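You operate a simulated robot arm through the tools that you are given. There is no shell and no other tool.

The job below is to be done with a simulated robot arm. You get a single attempt, and the scene is never put back.

## Task
Give the steel plate marked 26 a copper coat.
Fine: one run of the coater; leave the plate inside, the lid shut and the other plates bare.
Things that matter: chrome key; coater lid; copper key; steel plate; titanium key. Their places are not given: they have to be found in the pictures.

It is judged by the outcome, as a careful person would: the job done as asked, and still so three seconds after it is handed in. It fails if anything else is knocked over, pushed out of place, dropped, spilled or broken. A push-on lid holds only when it is set on centred and level and pressed home; a screw cap is set on level and turned clockwise until tight.

## Robot
A 7-joint arm with a two-finger gripper, fixed in place. Base frame: the origin is at the foot of the arm, x ahead of it, y to its left, z up. Readings come in m, degrees, newtons and seconds.
With the tool pointing down near the work surface it reaches from about 0.3 to 0.74 m from the base axis. Its first joint turns from -166.0 to 166.0 degrees. Payload 2.94 kg.
The TCP is the grasp point between the finger pads, 0.03 m short of the fingertips. In the tool frame z runs along the fingers and y along their closing line. Largest opening 0.138 m; the body of the gripper starts 0.109 m behind the TCP.
Orientation is told as [roll, pitch, yaw] about the base's x, y, z axes, in that order, counted from this pose: with the fingers straight down and closing along the base's y, the tool's x points along the base's -x, its y along +y and its z along -z.

## Interface
- The arm moves only by the tool apply_moves. Its argument "moves" is a list of rows, each an object of numbers (a shift or turn left out is 0, a gripper value left out holds the last): "tx", "ty", "tz": the shift along the base's x, y, z in units of 20 mm (1.0 is 20 mm); "wx", "wy", "wz": the turn, a rotation vector about the base's x, y, z in units of 8 degrees (1.0 is 8 degrees); "grip": the closure in counts, from 0 (fully open) to 255 (shut). In form: [{"tx": .., "ty": .., "tz": .., "wx": .., "wy": .., "wz": .., "grip": ..}, ...]. A call has 1 to 20 rows; each row shifts and turns the commanded pose from where the row before left it. A call with a number of a shift or a turn outside -1 to 1 is refused whole. Rows are played at 5 a second. More than 0.05 m and 8.6 degrees between two rows, or a gripper value outside its range, and nothing of the call is played. Where a pose cannot be reached the arm comes as near as it can. A force on the tool above 40 N (or 10 N above the force at the start of the call, whichever is more), or a blocked arm, ends the call early, and 0.2 s more pass. Each finger halts on what it meets, pressing with about 39 N; the grip force reading is that of the motor and also rises with nothing between the fingers. The clock runs only during rows and for 0.2 s after the last one: add rows that do not move to give the fingers time. It gives the time, the measured TCP pose, the force on the tool (base axes), the opening and the grip force at its end, in the units of the frame above (readings bear some noise), with the torque about the TCP (base axes, N m) and any sound that the robot's microphone picked up.
- Cameras (640 x 400 px; columns grow to the right, rows downward): "scene" is fixed at [0.4004, 0.6494, 1.5634]; the picture's right is [-0.95, -0.33, 0.00], its down [-0.20, 0.58, -0.79] and it looks along [0.26, -0.75, -0.61] (base axes); focal length 219 px, centre (320, 200). "wrist" rides on the gripper at [0.071, 0.019, -0.146] in the tool frame; the picture's right is [-0.26, 0.96, 0.00], its down [-0.85, -0.23, -0.48] and it looks along [-0.46, -0.12, 0.88] (tool axes); focal length 280 px, centre (320, 200).
- capture(camera): a new picture of that camera. The clock stands still meanwhile.
- move_column(by): slides the trunk up (or, below 0, down) by that many m; the arm rides with it, the base frame stays. It gives what a move gives, with no picture.
- pixel_to_xyz(camera, pixels): for up to 12 pixels [column, row] of the newest picture of that camera ("zoom" is the newest enlarged one), the place [x, y, z] in the base frame of the surface seen there, good to about 0.002 m. The clock stands still meanwhile.
- enlarge(camera, box): a new picture of the part [left, top, right, bottom] of that camera's present view, enlarged. The clock stands still meanwhile.
- job_done(): hands the job in; it is judged then, once.

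Open the gripper and draw the arm clear of the work before you hand the job in, unless the task says otherwise.

The tools are called after ">>>" as name(argument=value, ...) on one line, values as JSON. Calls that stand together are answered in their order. apply_moves: Moves the arm, as the interface text tells. Its arguments: {"type":"object","properties":{"moves":{"type":"array","items":{"type":"object","properties":{"tx":{"type":"number"},"ty":{"type":"number"},"tz":{"type":"number"},"wx":{"type":"number"},"wy":{"type":"number"},"wz":{"type":"number"},"grip":{"type":"number"}}}}},"required":["moves"]} The other tools are called the same way: move_column (by) slides the trunk up or down; capture (camera) takes a picture; pixel_to_xyz (camera, pixels) gives the place of the surface under pixels of a picture; enlarge (camera, box) takes an enlarged picture of a part of a camera's view; job_done () hands the job in.

At the start:

```text
time_s: 0.0
tool_pos: [0.3923, 0.0456, 1.3843]
ee_rot: [0.0, 0.2, -0.1]
force: [0.5, 0.0, 0.1]
wrist_torque: [-0.04, -0.01, 0.01]
opening: 0.1379
gripper_force: 0.1
trunk travel left (down, up): [-0.425, 0.029]
```

scene: 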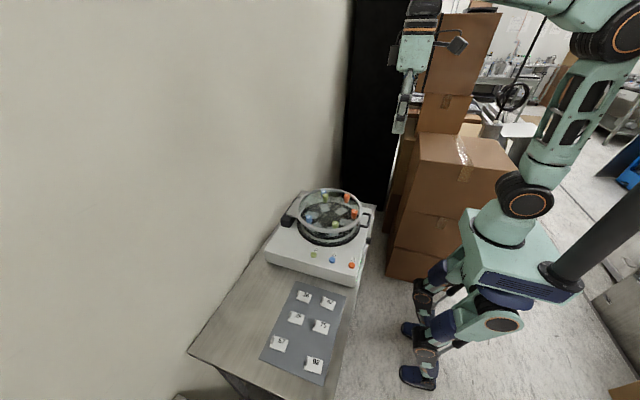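
wrist: 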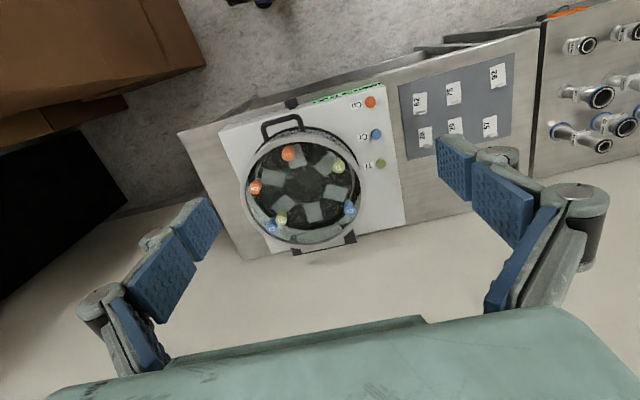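

The scene shows a coater at about (330,230) with a glass lid and three coloured keys, and six plates on a mat at (305,330). I enlarge both views to read the marks.

>>> enlarge(camera="wrist", box=[380, 40, 540, 160])

>>> enlarge(camera="wrist", box=[210, 70, 420, 270])

>>> enlarge(camera="scene", box=[240, 170, 400, 290])

>>> enlarge(camera="scene", box=[240, 270, 370, 390])

```text
3.33 times, centred on (460, 100) of wrist
```

zoom: 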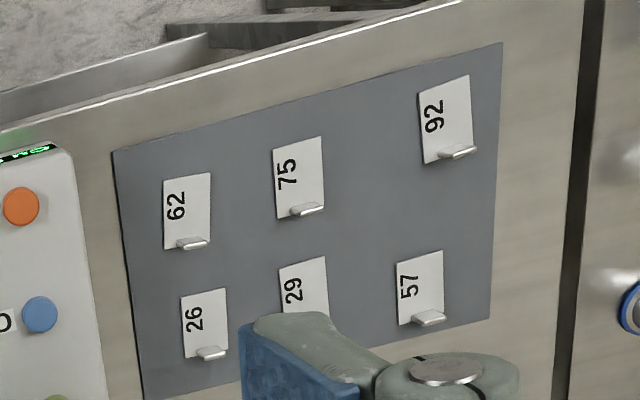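

```text
2.00 times, centred on (315, 170) of wrist
```

zoom: 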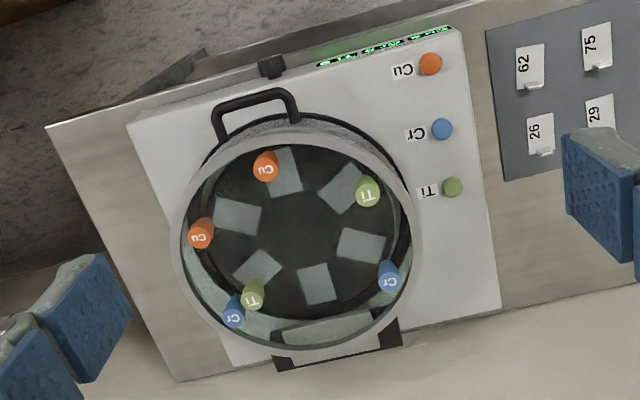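

```text
3.33 times, centred on (320, 230) of scene
```

zoom: 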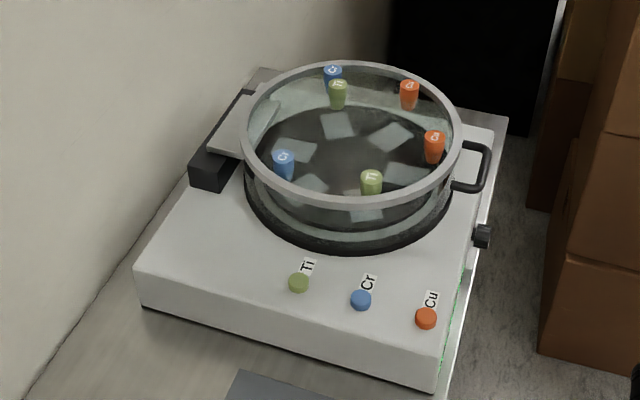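

```text
3.33 times, centred on (305, 330) of scene
```

zoom: 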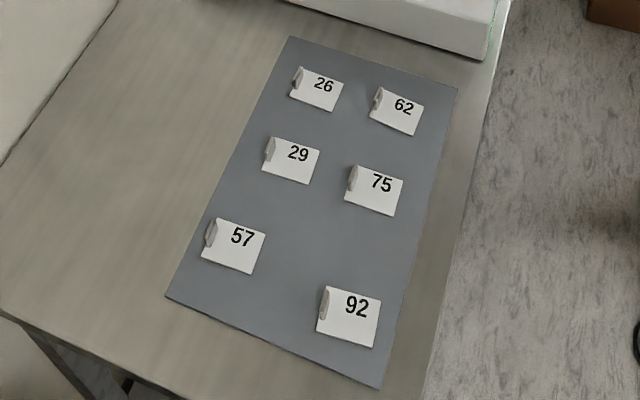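

The plate 26 is nearest the coater, near wall side; the lid is hinged on the wall side with a handle in front. I measure key points on the scene view.

>>> enlarge(camera="scene", box=[260, 180, 390, 290])

>>> pixel_to_xyz(camera="scene", pixels=[[304, 297], [328, 302], [297, 319], [315, 255], [331, 259], [351, 265], [280, 300], [280, 262], [358, 285], [361, 218], [360, 241], [290, 219]])

>>> pixel_to_xyz(camera="wrist", pixels=[[420, 103], [425, 137], [371, 102], [376, 135], [381, 164], [283, 120], [292, 103], [302, 190], [248, 190], [361, 190], [305, 243], [300, 133]])

```text
3.64 times, centred on (325, 235) of scene
```

zoom: 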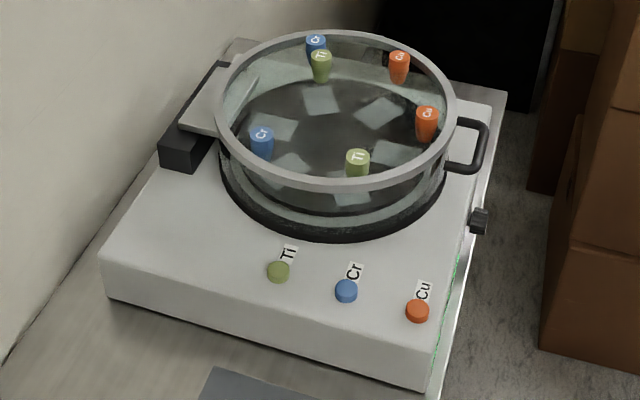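

```text
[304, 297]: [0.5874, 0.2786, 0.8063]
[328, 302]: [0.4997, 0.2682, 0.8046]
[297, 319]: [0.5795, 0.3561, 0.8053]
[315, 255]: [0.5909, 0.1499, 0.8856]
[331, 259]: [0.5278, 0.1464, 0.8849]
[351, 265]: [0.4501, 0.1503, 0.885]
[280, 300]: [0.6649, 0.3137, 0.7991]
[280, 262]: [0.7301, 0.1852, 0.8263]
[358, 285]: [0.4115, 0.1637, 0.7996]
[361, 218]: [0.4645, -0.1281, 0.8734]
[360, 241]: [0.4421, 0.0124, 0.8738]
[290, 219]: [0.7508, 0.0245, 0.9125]
```

```text
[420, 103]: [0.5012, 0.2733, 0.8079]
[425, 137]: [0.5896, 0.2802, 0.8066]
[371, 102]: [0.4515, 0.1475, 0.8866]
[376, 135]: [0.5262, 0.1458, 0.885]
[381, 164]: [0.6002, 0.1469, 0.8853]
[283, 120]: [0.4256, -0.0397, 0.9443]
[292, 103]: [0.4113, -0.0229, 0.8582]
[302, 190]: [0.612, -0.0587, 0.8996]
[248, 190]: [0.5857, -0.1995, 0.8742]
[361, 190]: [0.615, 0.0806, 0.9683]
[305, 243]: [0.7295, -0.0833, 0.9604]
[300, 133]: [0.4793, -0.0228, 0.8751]
```

The table is at z≈0.80 and the coater's top at 0.875, with the lid rim at about 0.967. I look at the display on the front edge (350,95) and at the lid's contents more closely.

>>> enlarge(camera="wrist", box=[270, 75, 400, 155])

>>> enlarge(camera="wrist", box=[240, 120, 370, 250])

```text
4.92 times, centred on (335, 115) of wrist
```

zoom: 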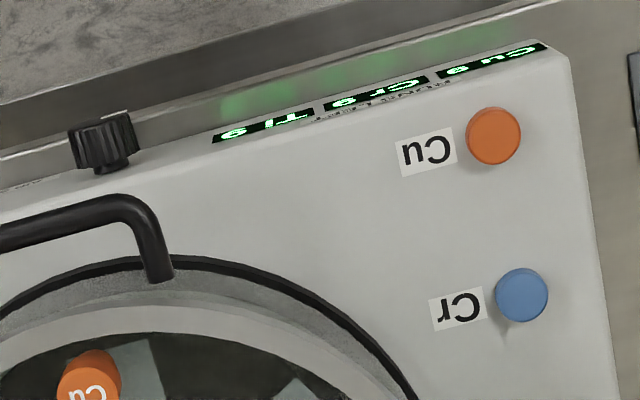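

```text
3.08 times, centred on (305, 185) of wrist
```

zoom: 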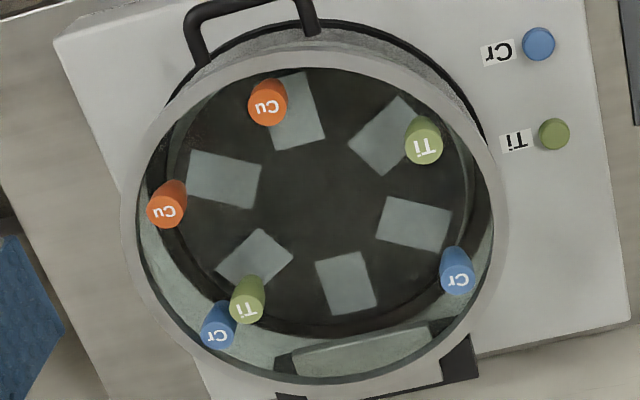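

The display on the front seems to show per-metal settings, and there is a dark knob on the front edge. I lower the trunk for a closer look while staying well above the lid.

>>> move_column(by=-0.2)

>>> capture(camera="wrist")

>>> capture(camera="scene")

```text
time_s: 2.2
tool_pos: [0.3936, 0.0459, 1.1834]
ee_rot: [0.1, 0.5, 0.0]
force: [0.5, -0.4, 0.3]
wrist_torque: [0.02, -0.01, -0.02]
opening: 0.138
gripper_force: 0.0
trunk travel left (down, up): [-0.225, 0.229]
```

```text
taken
```

wrist: 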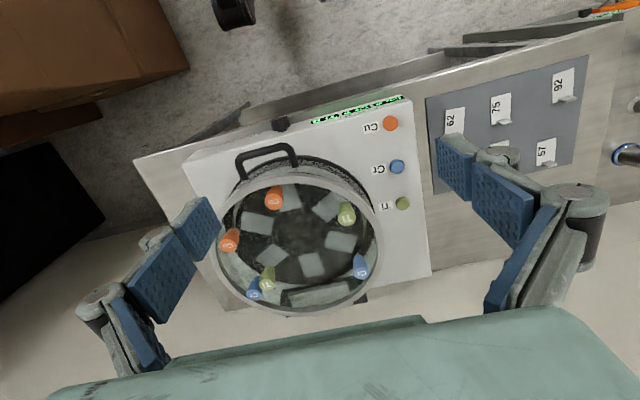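

```text
taken
```

scene: 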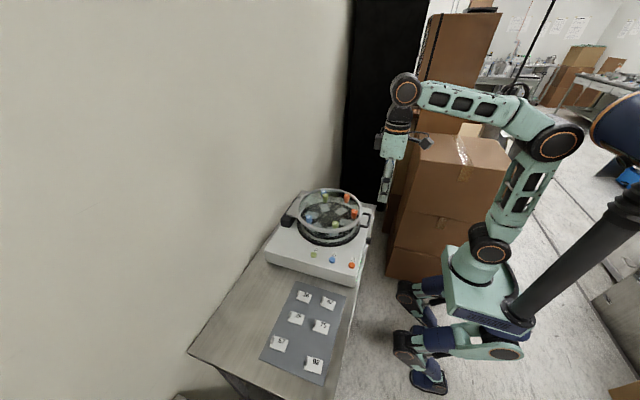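

The trunk is 0.2 m lower; the display (355,108) and pegs in the lid are clearer now. I enlarge these.

>>> enlarge(camera="wrist", box=[265, 85, 425, 185])

>>> enlarge(camera="wrist", box=[205, 130, 395, 320])

>>> enlarge(camera="scene", box=[280, 180, 380, 245])

```text
4.00 times, centred on (345, 135) of wrist
```

zoom: 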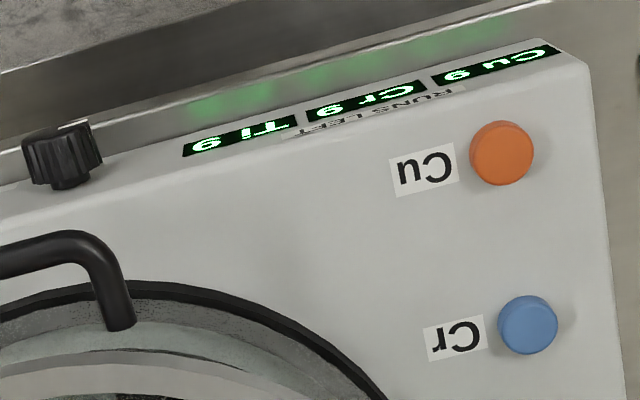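

```text
2.11 times, centred on (300, 225) of wrist
```

zoom: 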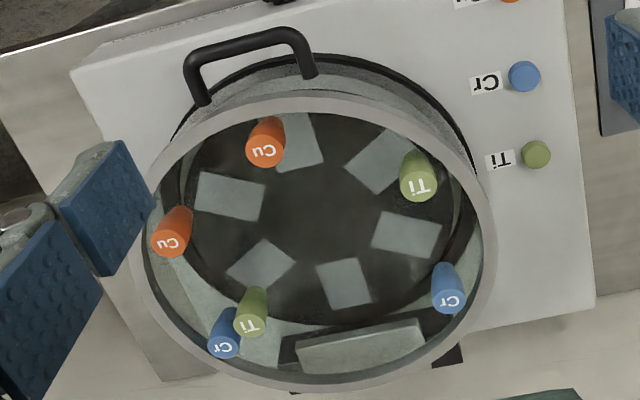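

```text
6.15 times, centred on (330, 212) of scene
```

zoom: 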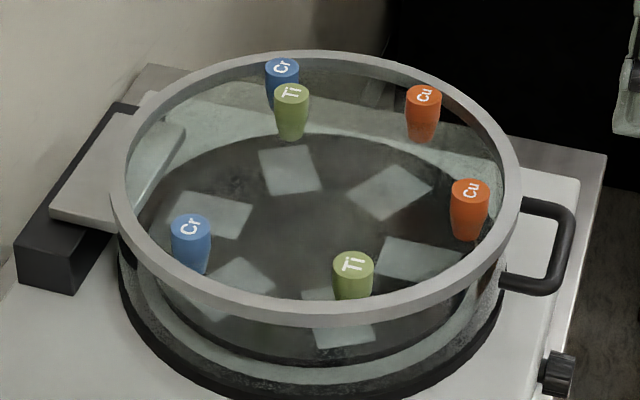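

The display reads "RUNS LEFT: Ti 9, Cr 9, Cu 9". Sources hang from the lid; six pads lie below on the platen. I measure pads and sources with the wrist view.

>>> capture(camera="wrist")

>>> pixel_to_xyz(camera="wrist", pixels=[[293, 198], [329, 207], [341, 241], [312, 264], [271, 254], [257, 223], [274, 201], [347, 216], [362, 268], [255, 292], [267, 281], [230, 241]])

>>> pixel_to_xyz(camera="wrist", pixels=[[300, 230], [300, 177], [300, 168], [222, 230], [375, 230], [300, 312], [285, 147], [243, 170], [293, 160], [280, 124], [403, 203], [391, 123]])

```text
taken
```

wrist: 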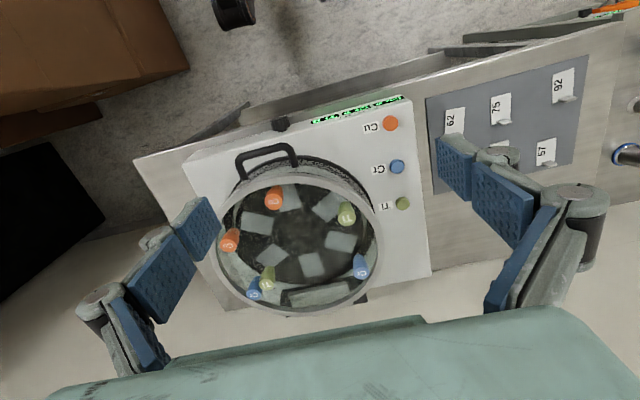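

```text
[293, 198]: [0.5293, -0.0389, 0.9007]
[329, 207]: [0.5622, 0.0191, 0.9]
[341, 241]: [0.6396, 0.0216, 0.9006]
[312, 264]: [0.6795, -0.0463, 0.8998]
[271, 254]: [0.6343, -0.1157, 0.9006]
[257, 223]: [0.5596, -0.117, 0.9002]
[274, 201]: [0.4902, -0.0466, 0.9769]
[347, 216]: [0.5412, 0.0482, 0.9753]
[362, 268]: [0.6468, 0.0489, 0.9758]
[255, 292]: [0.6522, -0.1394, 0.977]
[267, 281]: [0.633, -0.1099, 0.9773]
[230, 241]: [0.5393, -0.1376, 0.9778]
```

```text
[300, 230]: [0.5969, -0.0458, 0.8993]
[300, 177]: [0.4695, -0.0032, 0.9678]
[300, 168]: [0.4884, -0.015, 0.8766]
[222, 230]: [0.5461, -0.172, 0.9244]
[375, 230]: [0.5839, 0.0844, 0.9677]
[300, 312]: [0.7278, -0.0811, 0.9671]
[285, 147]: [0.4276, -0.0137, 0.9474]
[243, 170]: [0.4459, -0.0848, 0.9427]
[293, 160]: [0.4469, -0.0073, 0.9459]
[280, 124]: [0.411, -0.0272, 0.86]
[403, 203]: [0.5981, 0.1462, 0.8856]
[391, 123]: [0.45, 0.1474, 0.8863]
```

Pad positions: A (0.529,-0.039), B (0.562,0.019), C (0.640,0.022), D (0.680,-0.046), E (0.634,-0.116), F (0.560,-0.117) at z 0.90; Cu sources sit by A and F. I move back for a look at the front face and knob.

>>> apply_moves(moves=[{"tx": -0.7, "ty": -0.8, "tz": -0.5}, {"tx": -0.7, "ty": -0.8, "tz": -0.5}, {"tx": -0.7, "ty": -0.8, "tz": -0.5}, {"tx": -0.7, "ty": -0.5, "tz": -0.5}, {"tx": -0.7, "tz": -0.5}, {}])

>>> capture(camera="wrist")

```text
time_s: 3.4
tool_pos: [0.3413, -0.0152, 1.0876]
ee_rot: [1.0, 9.5, -0.2]
force: [-0.4, 0.4, 0.2]
wrist_torque: [0.01, 0.05, -0.03]
opening: 0.1381
gripper_force: 0.2
trunk travel left (down, up): [-0.225, 0.229]
stopped in row 6: the arm was blocked; the commanded pose is now the measured one
```

```text
taken
```

wrist: 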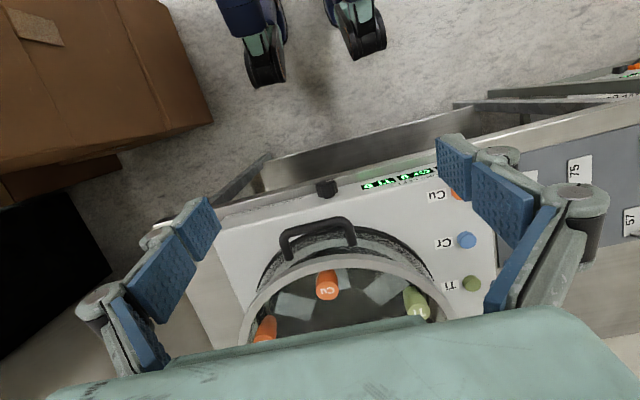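

The arm was blocked by its reach limits here (pitch drifted to 9.5°). I enlarge the front knob at (326,188) and the display.

>>> enlarge(camera="wrist", box=[250, 150, 450, 275])

>>> pixel_to_xyz(camera="wrist", pixels=[[326, 188], [288, 245], [318, 222], [352, 240], [290, 230], [345, 222], [328, 287], [416, 303], [265, 335], [300, 300], [341, 275], [383, 288]])

```text
3.20 times, centred on (350, 212) of wrist
```

zoom: 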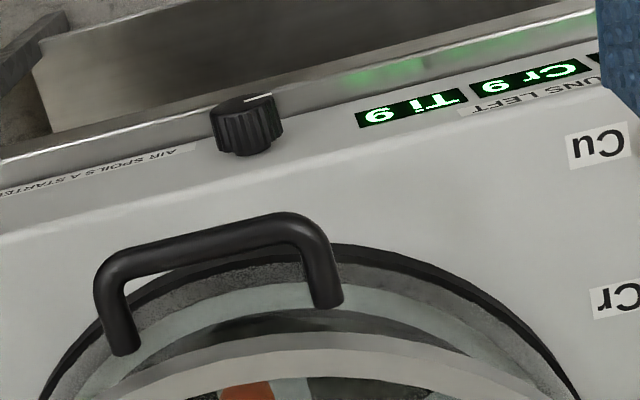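

```text
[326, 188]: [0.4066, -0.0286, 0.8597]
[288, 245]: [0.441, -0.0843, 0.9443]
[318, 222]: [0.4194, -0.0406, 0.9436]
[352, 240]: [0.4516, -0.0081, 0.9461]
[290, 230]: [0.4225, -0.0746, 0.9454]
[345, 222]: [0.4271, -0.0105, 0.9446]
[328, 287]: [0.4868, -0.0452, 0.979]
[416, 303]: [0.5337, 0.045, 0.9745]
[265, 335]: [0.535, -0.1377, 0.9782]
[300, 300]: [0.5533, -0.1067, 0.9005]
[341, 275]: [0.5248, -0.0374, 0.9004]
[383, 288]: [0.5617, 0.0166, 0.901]
```

A label by the knob begins "AIR SPOILS A STARTED…", so I want a front view of the panel text. I tilt the gripper forward so that the wrist camera looks more horizontally.

>>> apply_moves(moves=[{"wy": -1, "tz": 0.5}, {"wy": -1, "tz": 0.5}, {"wy": -1, "tz": 0.3}, {"wy": -1}, {"wy": -1, "tx": -0.3}, {"wy": -0.5, "tx": -0.5}, {}])

>>> capture(camera="wrist")

```text
time_s: 4.0
tool_pos: [0.3545, -0.016, 1.0428]
ee_rot: [1.9, 5.2, -0.2]
force: [0.9, 0.1, -0.6]
wrist_torque: [-0.02, 0.01, 0.01]
opening: 0.1381
gripper_force: 0.0
trunk travel left (down, up): [-0.225, 0.229]
stopped in row 3: the arm was blocked; the commanded pose is now the measured one
```

```text
taken
```

wrist: 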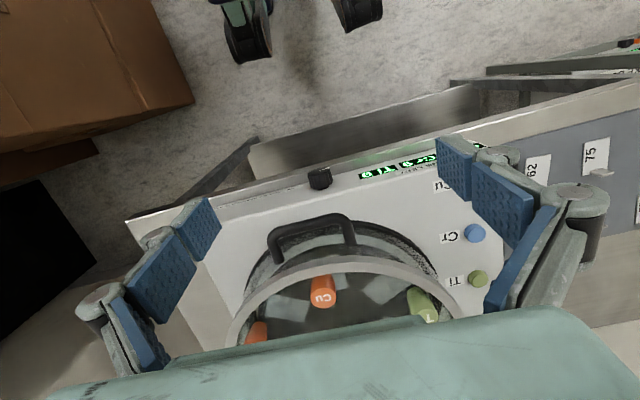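

The arm is folded too tightly here. I raise the tool 0.22 m and correct the tilt, then lower the trunk, so the arm is stretched more for the same height.

>>> apply_moves(moves=[{"tx": 0.5, "tz": 1}, {"tx": 0.5, "tz": 1}, {"tx": 0.5, "tz": 1}, {"tz": 1}, {"tz": 1}, {"tz": 1, "wy": -0.3}, {"tz": 1, "wy": -0.35, "wx": -0.2}, {"tz": 1}, {"tz": 1}, {"tz": 1}, {"tz": 1}, {}])

>>> capture(camera="scene")

```text
time_s: 6.6
tool_pos: [0.3829, -0.0157, 1.2673]
ee_rot: [0.3, -0.4, -0.1]
force: [0.1, 0.3, 0.4]
wrist_torque: [0.03, 0.0, 0.0]
opening: 0.138
gripper_force: 0.1
trunk travel left (down, up): [-0.225, 0.229]
```

```text
taken
```

scene: 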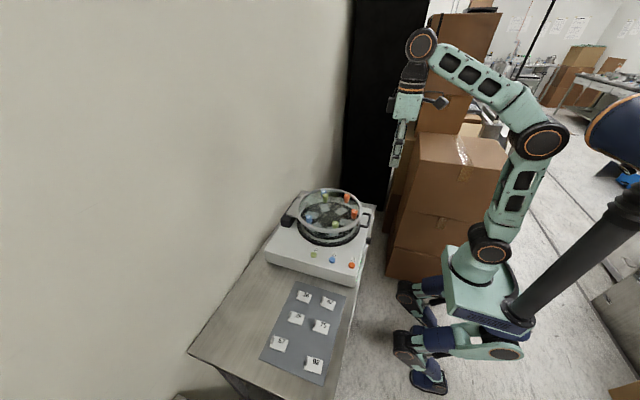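

The tool is upright at z 1.267. I lower the trunk 0.2 m, which leaves the fingertips about 6 cm above the lid.

>>> move_column(by=-0.2)

>>> apply_moves(moves=[{"tx": -0.6, "tz": 0.3}, {"tx": -0.6, "tz": 0.3}, {"tx": -0.6, "tz": 0.3}, {"wy": -1}, {"wy": -1}, {"wy": -1}, {"wy": -1}, {}])

>>> capture(camera="wrist")

```text
time_s: 8.8
tool_pos: [0.3829, -0.0153, 1.0663]
ee_rot: [0.3, -0.4, -0.1]
force: [1.4, 0.8, -0.3]
wrist_torque: [0.02, 0.0, -0.03]
opening: 0.138
gripper_force: 0.1
trunk travel left (down, up): [-0.025, 0.429]
```

```text
time_s: 10.1
tool_pos: [0.3956, -0.0121, 1.0106]
ee_rot: [-0.2, -7.6, 0.1]
force: [-0.9, 1.1, 1.1]
wrist_torque: [-0.01, -0.03, 0.02]
opening: 0.138
gripper_force: 0.0
out of reach, approached as far as the arm can: row 3
trunk travel left (down, up): [-0.025, 0.429]
stopped in row 6: the arm was blocked; the commanded pose is now the measured one
```

```text
taken
```

wrist: 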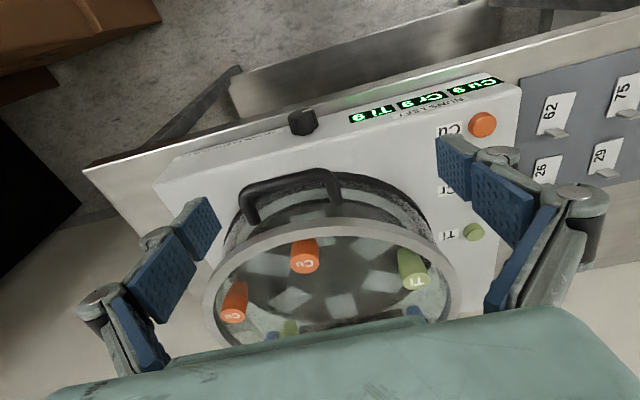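

The arm cannot go farther back; I enlarge the front edge text around (230,145) and (440,110).

>>> enlarge(camera="wrist", box=[160, 100, 320, 200])

>>> enlarge(camera="wrist", box=[340, 70, 520, 160])

>>> enlarge(camera="wrist", box=[190, 180, 470, 345])

```text
4.00 times, centred on (240, 150) of wrist
```

zoom: 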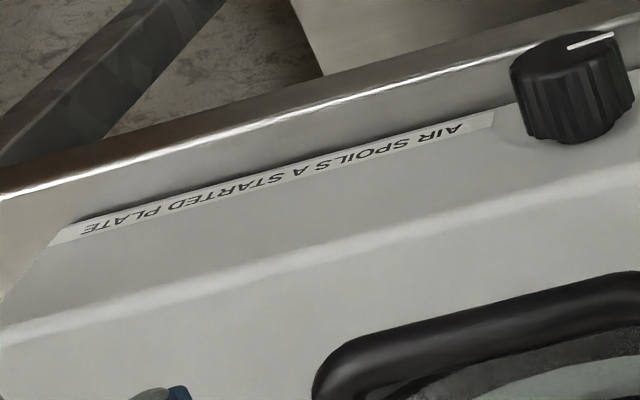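

```text
3.56 times, centred on (430, 115) of wrist
```

zoom: 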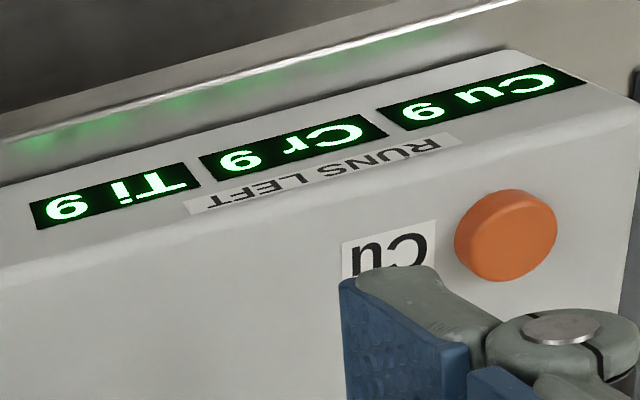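

```text
2.29 times, centred on (330, 262) of wrist
```

zoom: 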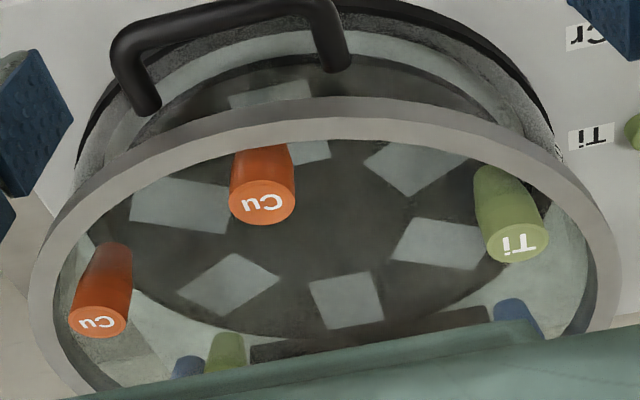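

The label reads "AIR SPOILS A STARTED PLATE". I measure along the sources and hinge area to understand their geometry.

>>> enlarge(camera="wrist", box=[190, 180, 470, 345])

>>> pixel_to_xyz(camera="zoom", pixels=[[262, 203], [262, 165], [262, 150], [100, 323], [108, 260], [112, 247], [518, 243], [500, 190], [492, 172], [278, 90], [185, 205], [310, 150]])

>>> enlarge(camera="scene", box=[275, 180, 355, 240])

```text
2.29 times, centred on (330, 262) of wrist
```

zoom: 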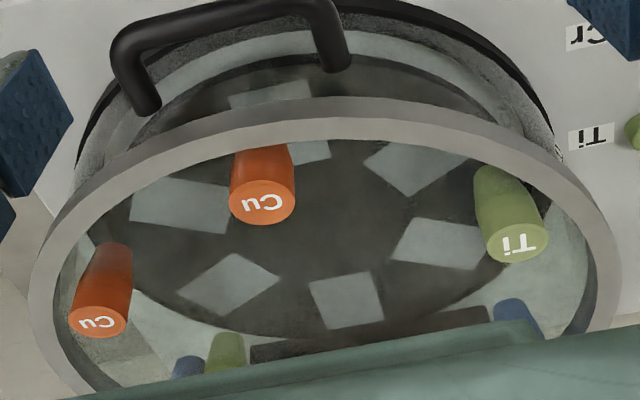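

```text
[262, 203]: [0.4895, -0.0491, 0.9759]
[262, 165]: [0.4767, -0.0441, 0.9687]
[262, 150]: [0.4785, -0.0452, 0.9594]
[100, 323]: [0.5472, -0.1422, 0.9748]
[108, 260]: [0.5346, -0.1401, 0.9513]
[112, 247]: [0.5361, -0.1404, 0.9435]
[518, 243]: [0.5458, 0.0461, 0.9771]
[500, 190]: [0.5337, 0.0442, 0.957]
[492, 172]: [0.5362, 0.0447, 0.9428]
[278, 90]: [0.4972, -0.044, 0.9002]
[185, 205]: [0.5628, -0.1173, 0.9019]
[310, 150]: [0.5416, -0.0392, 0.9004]
```

```text
6.67 times, centred on (315, 210) of scene
```

zoom: 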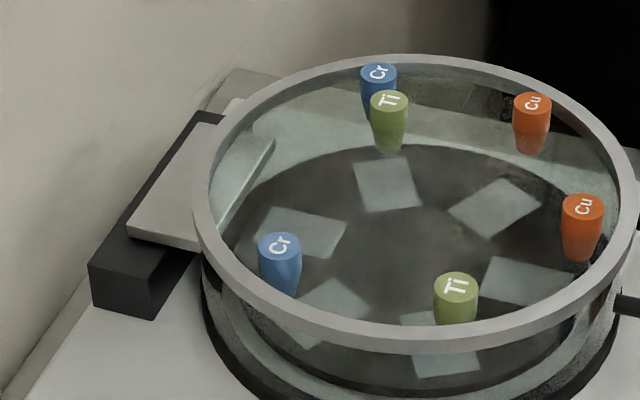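

Sources are vertical and sit above the outer ends of pads: Cu over pad A and pad F. Now I level the tool and move to look at plate 26.

>>> apply_moves(moves=[{"tz": 1, "tx": 0.3}, {"tz": 1, "wy": 0.5}, {"tz": 1, "wy": 0.45}, {"ty": 1}, {"ty": 1}, {"ty": 1}, {"ty": 1}, {"ty": 1}, {"ty": 1}, {"ty": 1}, {"ty": 1}, {"ty": 1}, {"ty": 1}, {"ty": 1}, {"ty": 1}, {"ty": 1, "tx": 0.7}, {"tx": 0.7}, {}])

>>> capture(camera="wrist")

```text
time_s: 13.9
tool_pos: [0.4067, 0.2252, 1.0506]
ee_rot: [-0.1, -0.6, 0.2]
force: [0.7, 0.0, -0.2]
wrist_torque: [-0.02, -0.01, 0.0]
opening: 0.1378
gripper_force: 0.1
out of reach, approached as far as the arm can: row 7, 10, 12, 14, 16, 17
trunk travel left (down, up): [-0.025, 0.429]
```

```text
taken
```

wrist: 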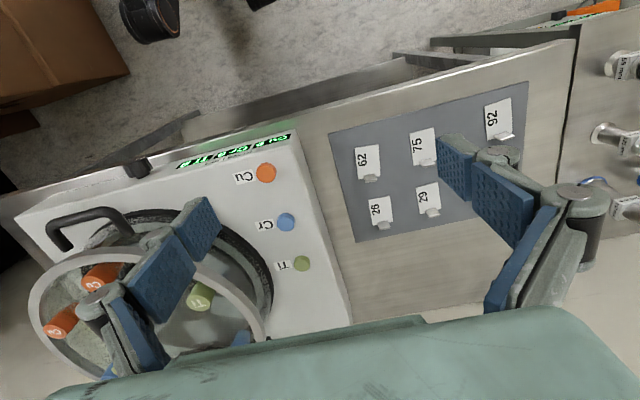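

Plate 26 is visible at (382,212). I enlarge it.

>>> enlarge(camera="wrist", box=[345, 180, 445, 245])

>>> pixel_to_xyz(camera="zoom", pixels=[[235, 210], [245, 300], [160, 115], [270, 90], [290, 260], [185, 290], [210, 300], [290, 285], [245, 270], [250, 320], [350, 200], [470, 100]])

```text
6.15 times, centred on (395, 212) of wrist
```

zoom: 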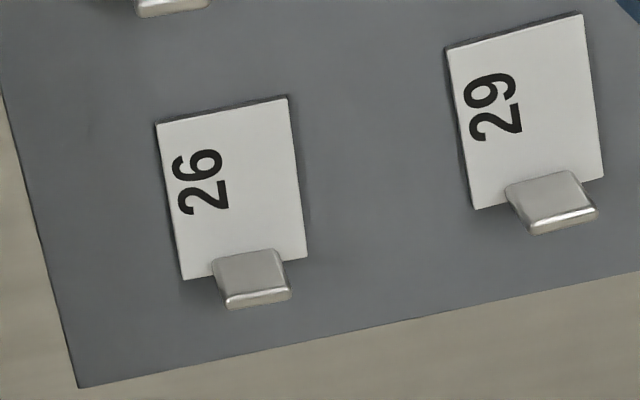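

```text
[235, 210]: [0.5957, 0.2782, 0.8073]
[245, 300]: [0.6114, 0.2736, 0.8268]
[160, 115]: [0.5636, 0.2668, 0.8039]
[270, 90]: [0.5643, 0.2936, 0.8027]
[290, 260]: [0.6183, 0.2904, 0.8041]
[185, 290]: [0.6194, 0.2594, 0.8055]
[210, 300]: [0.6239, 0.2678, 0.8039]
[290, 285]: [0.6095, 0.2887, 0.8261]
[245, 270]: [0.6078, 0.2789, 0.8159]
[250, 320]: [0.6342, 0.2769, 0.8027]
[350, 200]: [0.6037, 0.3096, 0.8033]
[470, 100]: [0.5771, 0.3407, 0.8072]
```

Plate 26 spans about x 0.563–0.617, y 0.262–0.292, with an upright tab at (0.609, 0.278) topping at z≈0.827. I now measure the lid's hinge block and the arm's joints in the scene view.

>>> enlarge(camera="scene", box=[270, 180, 380, 250])

>>> pixel_to_xyz(camera="zoom", pixels=[[117, 211], [90, 240], [130, 180], [150, 160], [125, 215], [185, 110], [200, 105], [205, 140], [560, 210], [575, 245], [540, 295], [340, 318]])

>>> capture(camera="scene")

```text
5.71 times, centred on (325, 215) of scene
```

zoom: 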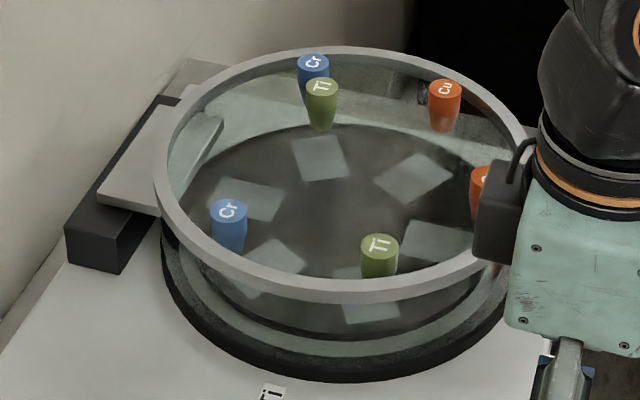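

```text
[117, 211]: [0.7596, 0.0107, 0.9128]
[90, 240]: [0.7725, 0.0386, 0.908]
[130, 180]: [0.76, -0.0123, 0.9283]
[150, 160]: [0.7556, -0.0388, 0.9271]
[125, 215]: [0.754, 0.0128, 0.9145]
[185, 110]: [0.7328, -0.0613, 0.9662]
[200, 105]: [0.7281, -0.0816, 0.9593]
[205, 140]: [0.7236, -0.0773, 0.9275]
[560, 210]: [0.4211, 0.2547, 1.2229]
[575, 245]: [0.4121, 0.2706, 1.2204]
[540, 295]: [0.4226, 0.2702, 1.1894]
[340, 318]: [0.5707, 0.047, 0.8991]
```

```text
taken
```

scene: 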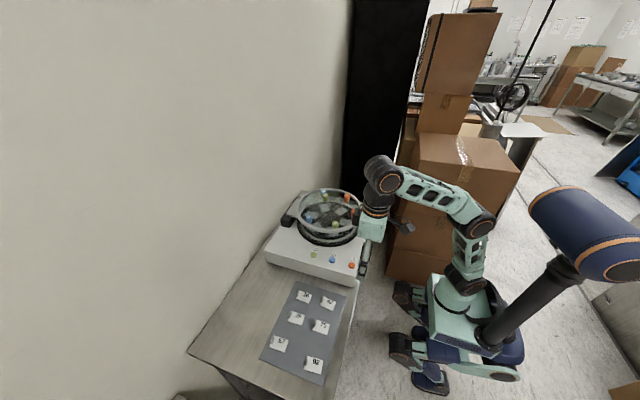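

I measure the arm joints (shoulder ~(467,275), elbow ~(480,222), wrist ~(385,180)) and the wall to judge reach.

>>> pixel_to_xyz(camera="scene", pixels=[[467, 277], [482, 222], [388, 182], [457, 300], [374, 200], [230, 180], [270, 220], [300, 180]])

```text
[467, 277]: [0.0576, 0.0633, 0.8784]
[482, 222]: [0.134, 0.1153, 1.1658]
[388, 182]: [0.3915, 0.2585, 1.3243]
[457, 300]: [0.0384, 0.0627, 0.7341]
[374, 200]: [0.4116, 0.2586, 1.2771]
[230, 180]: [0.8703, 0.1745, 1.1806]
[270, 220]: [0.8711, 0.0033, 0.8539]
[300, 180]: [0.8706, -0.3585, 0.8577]
```

The wall is at x≈0.87 and the hinge near (0.765, z 0.915), so the lid can swing past vertical. I raise the trunk a little, then bring the gripper over the handle turned 90° so that the fingers close across the bar (along x).

>>> move_column(by=0.1)

>>> apply_moves(moves=[{"ty": -0.97, "wz": 0.8}, {"ty": -0.97, "wz": 0.8}, {"ty": -0.97, "wz": 0.8}, {"ty": -0.97, "wz": 0.8}, {"ty": -0.97, "wz": 0.8}, {"ty": -0.97, "wz": 0.8}, {"ty": -0.97, "wz": 0.8}, {"ty": -0.97, "wz": 0.8}, {"ty": -0.97, "wz": 0.8}, {"ty": -0.97, "wz": 0.8}, {"ty": -0.97, "wz": 0.8}, {"ty": -0.97, "wz": 0.8}, {"ty": -0.97, "wz": 0.8}, {"ty": -0.97, "wz": 0.8}, {}])

>>> capture(camera="wrist")

>>> capture(camera="scene")

```text
time_s: 15.2
tool_pos: [0.4069, 0.2254, 1.1497]
ee_rot: [-0.1, -0.5, 0.1]
force: [0.2, 0.9, -1.0]
wrist_torque: [0.0, -0.02, -0.02]
opening: 0.1382
gripper_force: 0.1
trunk travel left (down, up): [-0.125, 0.329]
```

```text
time_s: 18.4
tool_pos: [0.4073, -0.0485, 1.149]
ee_rot: [-0.1, -0.6, 89.8]
force: [0.2, -1.3, 0.3]
wrist_torque: [-0.02, 0.0, -0.01]
opening: 0.1379
gripper_force: 0.1
trunk travel left (down, up): [-0.125, 0.329]
```

```text
taken
```

wrist: 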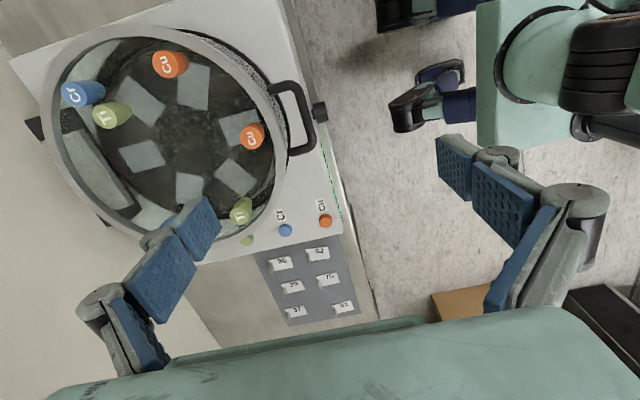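

```text
taken
```

scene: 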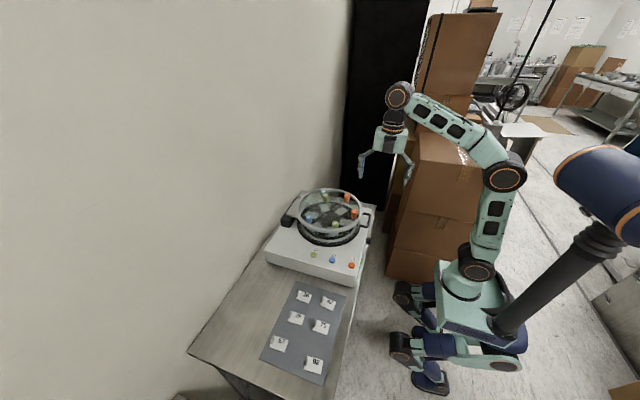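

The gripper is turned above the front of the lid; the handle bar is at (305,118). I measure it precisely.

>>> enlarge(camera="wrist", box=[250, 70, 350, 170])

>>> pixel_to_xyz(camera="wrist", pixels=[[302, 100], [306, 115], [310, 130], [290, 86], [303, 150], [279, 86], [292, 151], [274, 60], [283, 140], [290, 120], [319, 110], [260, 130]])

```text
4.00 times, centred on (300, 120) of wrist
```

zoom: 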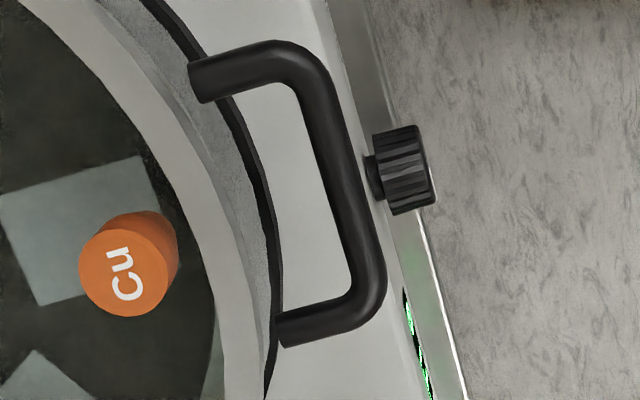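

```text
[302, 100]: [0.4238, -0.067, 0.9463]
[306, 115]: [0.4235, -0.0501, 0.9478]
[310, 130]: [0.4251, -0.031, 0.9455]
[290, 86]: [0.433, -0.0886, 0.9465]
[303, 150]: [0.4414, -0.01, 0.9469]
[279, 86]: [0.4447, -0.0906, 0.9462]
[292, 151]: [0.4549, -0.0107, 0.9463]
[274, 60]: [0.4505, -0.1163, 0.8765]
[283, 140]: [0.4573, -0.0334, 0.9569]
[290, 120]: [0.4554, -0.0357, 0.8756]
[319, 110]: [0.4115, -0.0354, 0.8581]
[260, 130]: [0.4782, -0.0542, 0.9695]
```

The bar is at x≈0.424, y≈-0.049, top z≈0.947. I pre-close the fingers to about 3 cm and descend to just above it, checking pose.

>>> apply_moves(moves=[{"grip": 195, "tx": 0.4}, {"tx": 0.35, "tz": -0.8}, {"tz": -1}, {"tz": -1}, {"tz": -1}, {"tz": -1}, {"tz": -1}, {}, {}])

>>> capture(camera="wrist")

```text
time_s: 20.4
tool_pos: [0.4219, -0.046, 1.035]
ee_rot: [-0.1, -0.7, 89.7]
force: [0.3, 0.2, 0.3]
wrist_torque: [-0.01, 0.02, -0.01]
opening: 0.0323
gripper_force: 0.1
trunk travel left (down, up): [-0.125, 0.329]
```

```text
taken
```

wrist: 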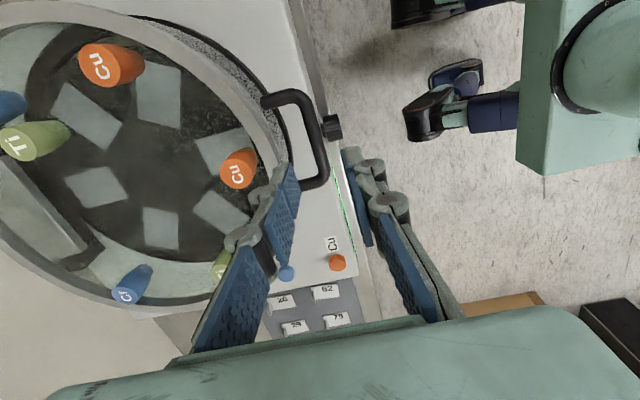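

Fingers straddle the bar in x. I go down in smaller steps to tip height just above the bar.

>>> apply_moves(moves=[{"tz": -0.5, "ty": -0.15}, {"tz": -0.5}, {"tz": -0.5}, {"tz": -0.5}, {}])

>>> capture(camera="wrist")

>>> enlarge(camera="scene", box=[310, 170, 420, 250])

```text
time_s: 21.6
tool_pos: [0.421, -0.0508, 0.9953]
ee_rot: [-0.1, -0.6, 89.7]
force: [0.0, 0.9, 0.2]
wrist_torque: [0.03, 0.0, 0.02]
opening: 0.0326
gripper_force: 0.0
trunk travel left (down, up): [-0.125, 0.329]
```

```text
taken
```

wrist: 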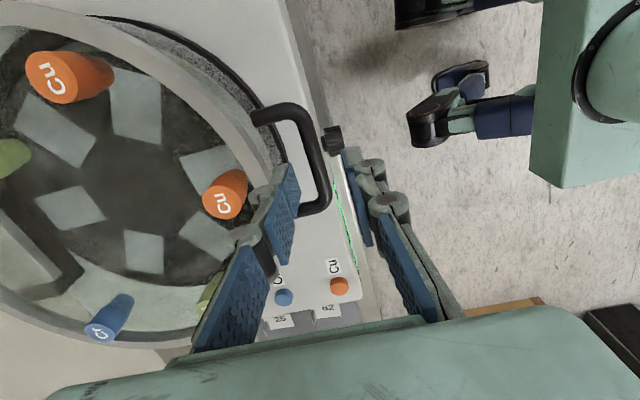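

```text
5.00 times, centred on (365, 210) of scene
```

zoom: 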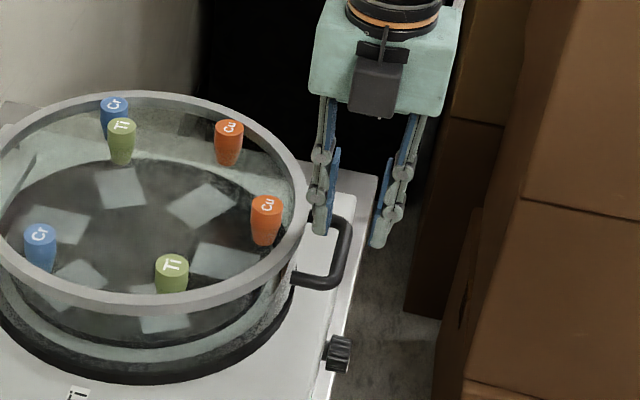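

The inner finger passes close to the lid rim, so I shift 3 mm toward the robot, narrow slightly, and descend slowly watching force.

>>> apply_moves(moves=[{"tx": -0.12, "grip": 202}, {"tz": -0.3}, {"tz": -0.3}, {"tz": -0.3}, {"tz": -0.3}, {"tz": -0.3}, {"tz": -0.3}, {}])

>>> enlarge(camera="wrist", box=[200, 80, 420, 280])

>>> enlarge(camera="scene", box=[330, 190, 390, 240])

```text
time_s: 23.4
tool_pos: [0.4196, -0.0508, 0.9576]
ee_rot: [-0.1, -0.6, 89.7]
force: [-0.5, -0.2, -0.1]
wrist_torque: [0.0, -0.02, 0.01]
opening: 0.0289
gripper_force: 0.0
trunk travel left (down, up): [-0.125, 0.329]
```

```text
2.00 times, centred on (310, 180) of wrist
```

zoom: 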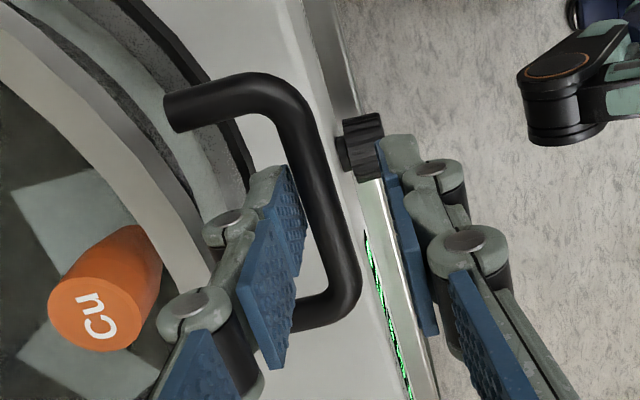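

```text
8.00 times, centred on (360, 215) of scene
```

zoom: 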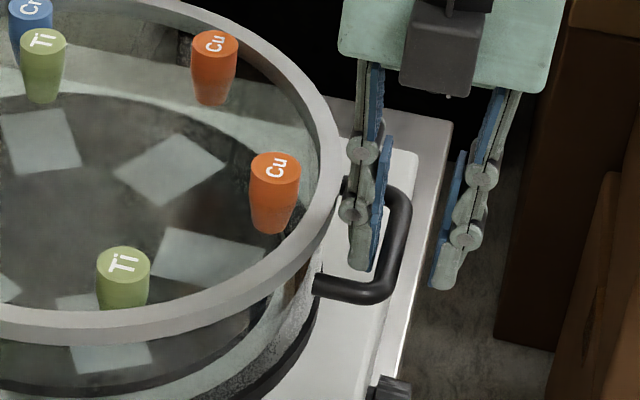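

Fingers straddle the bar without touching anything. I close on it.

>>> apply_moves(moves=[{"grip": 230}, {"grip": 255}, {}, {}, {}])

>>> enlarge(camera="scene", box=[330, 190, 390, 240])

```text
time_s: 24.6
tool_pos: [0.4256, -0.0504, 0.9571]
ee_rot: [-0.7, -0.6, 89.7]
force: [39.0, 2.2, -4.0]
wrist_torque: [0.38, -0.76, -0.63]
opening: 0.0111
gripper_force: 38.3
trunk travel left (down, up): [-0.125, 0.329]
```

```text
8.00 times, centred on (360, 215) of scene
```

zoom: 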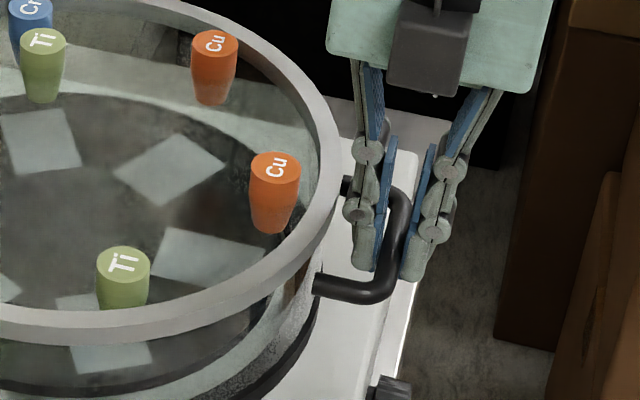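

Bar gripped (opening 0.011), with a 39 N sideways strain since the bar is about 7 mm further in x. I relax the commanded pose toward it.

>>> apply_moves(moves=[{"tx": 0.15}, {"tx": 0.15}, {"tx": 0.05}, {}])

```text
time_s: 25.6
tool_pos: [0.4256, -0.0504, 0.958]
ee_rot: [0.2, -0.6, 89.7]
force: [2.8, 6.4, -4.4]
wrist_torque: [-0.24, 0.09, -0.6]
opening: 0.0113
gripper_force: 38.2
trunk travel left (down, up): [-0.125, 0.329]
```

The strain is gone; the bar centre is at x≈0.4256. I try a first small lift of the lid (about 2.5°) with the arm to feel the weight and any latch.

>>> apply_moves(moves=[{"tx": 0.02, "tz": 0.25}, {"tx": 0.03, "tz": 0.25}, {"tx": 0.04, "tz": 0.25}, {}])

>>> enlarge(camera="scene", box=[275, 170, 395, 250])

```text
time_s: 26.6
tool_pos: [0.4267, -0.0516, 0.9737]
ee_rot: [0.0, -0.6, 89.6]
force: [-12.7, 5.0, -2.2]
wrist_torque: [-0.01, 0.27, -0.56]
opening: 0.0108
gripper_force: 38.0
trunk travel left (down, up): [-0.125, 0.329]
```

```text
5.00 times, centred on (335, 210) of scene
```

zoom: 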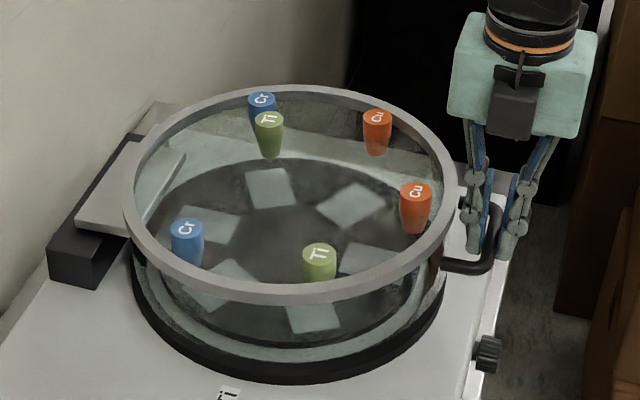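

I check whether the lid rose by measuring the handle and rim.

>>> pixel_to_xyz(camera="zoom", pixels=[[455, 265], [480, 268], [447, 205], [435, 240], [300, 290], [415, 185]])

>>> enlarge(camera="wrist", box=[200, 60, 420, 280])

```text
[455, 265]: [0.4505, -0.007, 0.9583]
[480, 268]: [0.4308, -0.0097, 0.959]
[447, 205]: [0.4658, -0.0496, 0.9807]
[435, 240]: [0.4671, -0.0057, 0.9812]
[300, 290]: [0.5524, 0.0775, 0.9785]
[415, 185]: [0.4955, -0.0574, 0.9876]
```

```text
1.82 times, centred on (310, 170) of wrist
```

zoom: 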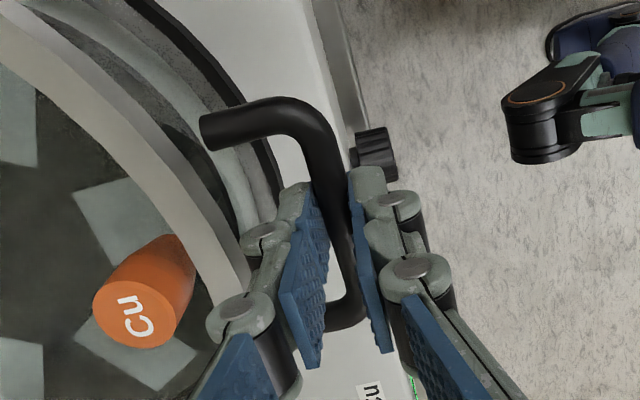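

The handle rose from 0.947 to 0.959, so the lid lifts freely on its hinge. I continue, adapting x to the measured side force.

>>> apply_moves(moves=[{"tx": 0.0, "tz": 0.4}, {"tx": 0.0, "tz": 0.4}, {"tx": 0.0, "tz": 0.4}, {}])

```text
time_s: 27.6
tool_pos: [0.4296, -0.0512, 0.9977]
ee_rot: [-0.3, -0.6, 89.7]
force: [3.6, 3.2, -2.7]
wrist_torque: [-0.45, -0.06, -0.54]
opening: 0.011
gripper_force: 38.0
trunk travel left (down, up): [-0.125, 0.329]
```

Arc matches the hinge estimate. I now alternate small trunk lifts with x shifts to keep the arm in a good posture.

>>> apply_moves(moves=[{"tx": 0.22}, {}])

>>> move_column(by=0.03)

>>> apply_moves(moves=[{"tx": 0.2}, {"tx": 0.2}, {}])

>>> move_column(by=0.03)

>>> apply_moves(moves=[{"tx": 0.25}, {"tx": 0.2}, {}])

```text
time_s: 28.2
tool_pos: [0.4296, -0.0513, 0.9978]
ee_rot: [0.1, -0.6, 89.7]
force: [-18.5, 2.3, -0.5]
wrist_torque: [0.02, 0.41, -0.57]
opening: 0.0112
gripper_force: 38.3
trunk travel left (down, up): [-0.125, 0.329]
```

```text
time_s: 29.0
tool_pos: [0.4363, -0.0501, 1.0276]
ee_rot: [-0.4, -0.6, 89.7]
force: [9.9, 2.0, -1.8]
wrist_torque: [-0.19, -0.3, -0.58]
opening: 0.0111
gripper_force: 38.3
trunk travel left (down, up): [-0.155, 0.299]
```

```text
time_s: 29.8
tool_pos: [0.436, -0.0505, 1.0289]
ee_rot: [0.2, -0.6, 89.8]
force: [-26.5, 2.9, 2.1]
wrist_torque: [-0.03, 0.58, -0.57]
opening: 0.0114
gripper_force: 38.2
trunk travel left (down, up): [-0.155, 0.299]
```

```text
time_s: 30.6
tool_pos: [0.4444, -0.0517, 1.0575]
ee_rot: [-0.4, -0.6, 89.7]
force: [11.9, 1.9, -3.6]
wrist_torque: [-0.17, -0.37, -0.54]
opening: 0.0113
gripper_force: 38.1
trunk travel left (down, up): [-0.185, 0.269]
```

```text
time_s: 31.4
tool_pos: [0.4466, -0.0515, 1.0585]
ee_rot: [0.2, -0.6, 89.7]
force: [-24.4, 4.7, 3.6]
wrist_torque: [0.25, 0.52, -0.56]
opening: 0.011
gripper_force: 38.3
trunk travel left (down, up): [-0.185, 0.269]
```

Working well; lid at about 17°. I continue the same way with a few more trunk steps.

>>> move_column(by=0.025)

>>> apply_moves(moves=[{"tx": 0.25}, {"tx": 0.25}, {}])

>>> move_column(by=0.025)

>>> apply_moves(moves=[{"tx": 0.25}, {"tx": 0.25}, {"tx": 0.1}, {}])

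>>> capture(camera="scene")

```text
time_s: 32.1
tool_pos: [0.4538, -0.0515, 1.0829]
ee_rot: [-0.5, -0.6, 89.7]
force: [13.8, 3.4, -4.8]
wrist_torque: [-0.18, -0.4, -0.51]
opening: 0.0114
gripper_force: 38.4
trunk travel left (down, up): [-0.21, 0.244]
```

```text
time_s: 32.9
tool_pos: [0.4565, -0.0509, 1.0837]
ee_rot: [0.1, -0.6, 89.7]
force: [-24.8, 2.9, 5.7]
wrist_torque: [-0.02, 0.52, -0.52]
opening: 0.0113
gripper_force: 37.7
trunk travel left (down, up): [-0.21, 0.244]
```

```text
time_s: 33.6
tool_pos: [0.4657, -0.0508, 1.1056]
ee_rot: [-0.4, -0.6, 89.6]
force: [18.7, 1.2, -9.1]
wrist_torque: [-0.33, -0.49, -0.48]
opening: 0.0113
gripper_force: 38.2
trunk travel left (down, up): [-0.235, 0.219]
```

```text
time_s: 34.6
tool_pos: [0.4676, -0.0508, 1.1079]
ee_rot: [0.0, -0.6, 89.8]
force: [-23.8, 2.7, 8.4]
wrist_torque: [0.0, 0.48, -0.47]
opening: 0.0111
gripper_force: 38.8
trunk travel left (down, up): [-0.235, 0.219]
```

```text
taken
```

scene: 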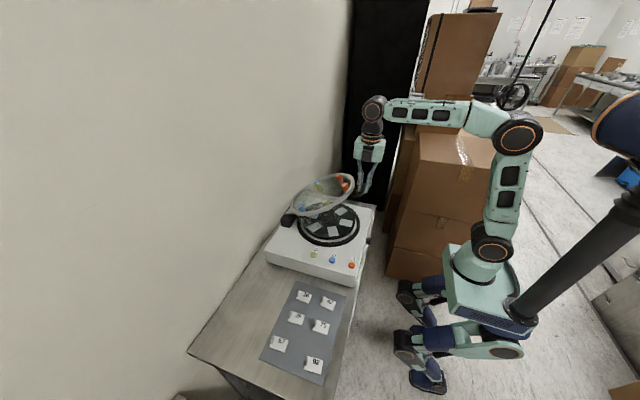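

The lid is clearly opening (~27°). I now continue along the arc with the arm itself.

>>> apply_moves(moves=[{"tx": 0.25, "tz": 0.65}, {"tx": 0.36, "tz": 0.65}, {"tx": 0.46, "tz": 0.62}, {"tx": 0.46, "tz": 0.62}, {}])

```text
time_s: 35.8
tool_pos: [0.4991, -0.0502, 1.1576]
ee_rot: [-0.3, -0.7, 89.6]
force: [-15.9, -1.7, 10.9]
wrist_torque: [-0.48, 0.34, -0.37]
opening: 0.0112
gripper_force: 37.6
trunk travel left (down, up): [-0.235, 0.219]
```

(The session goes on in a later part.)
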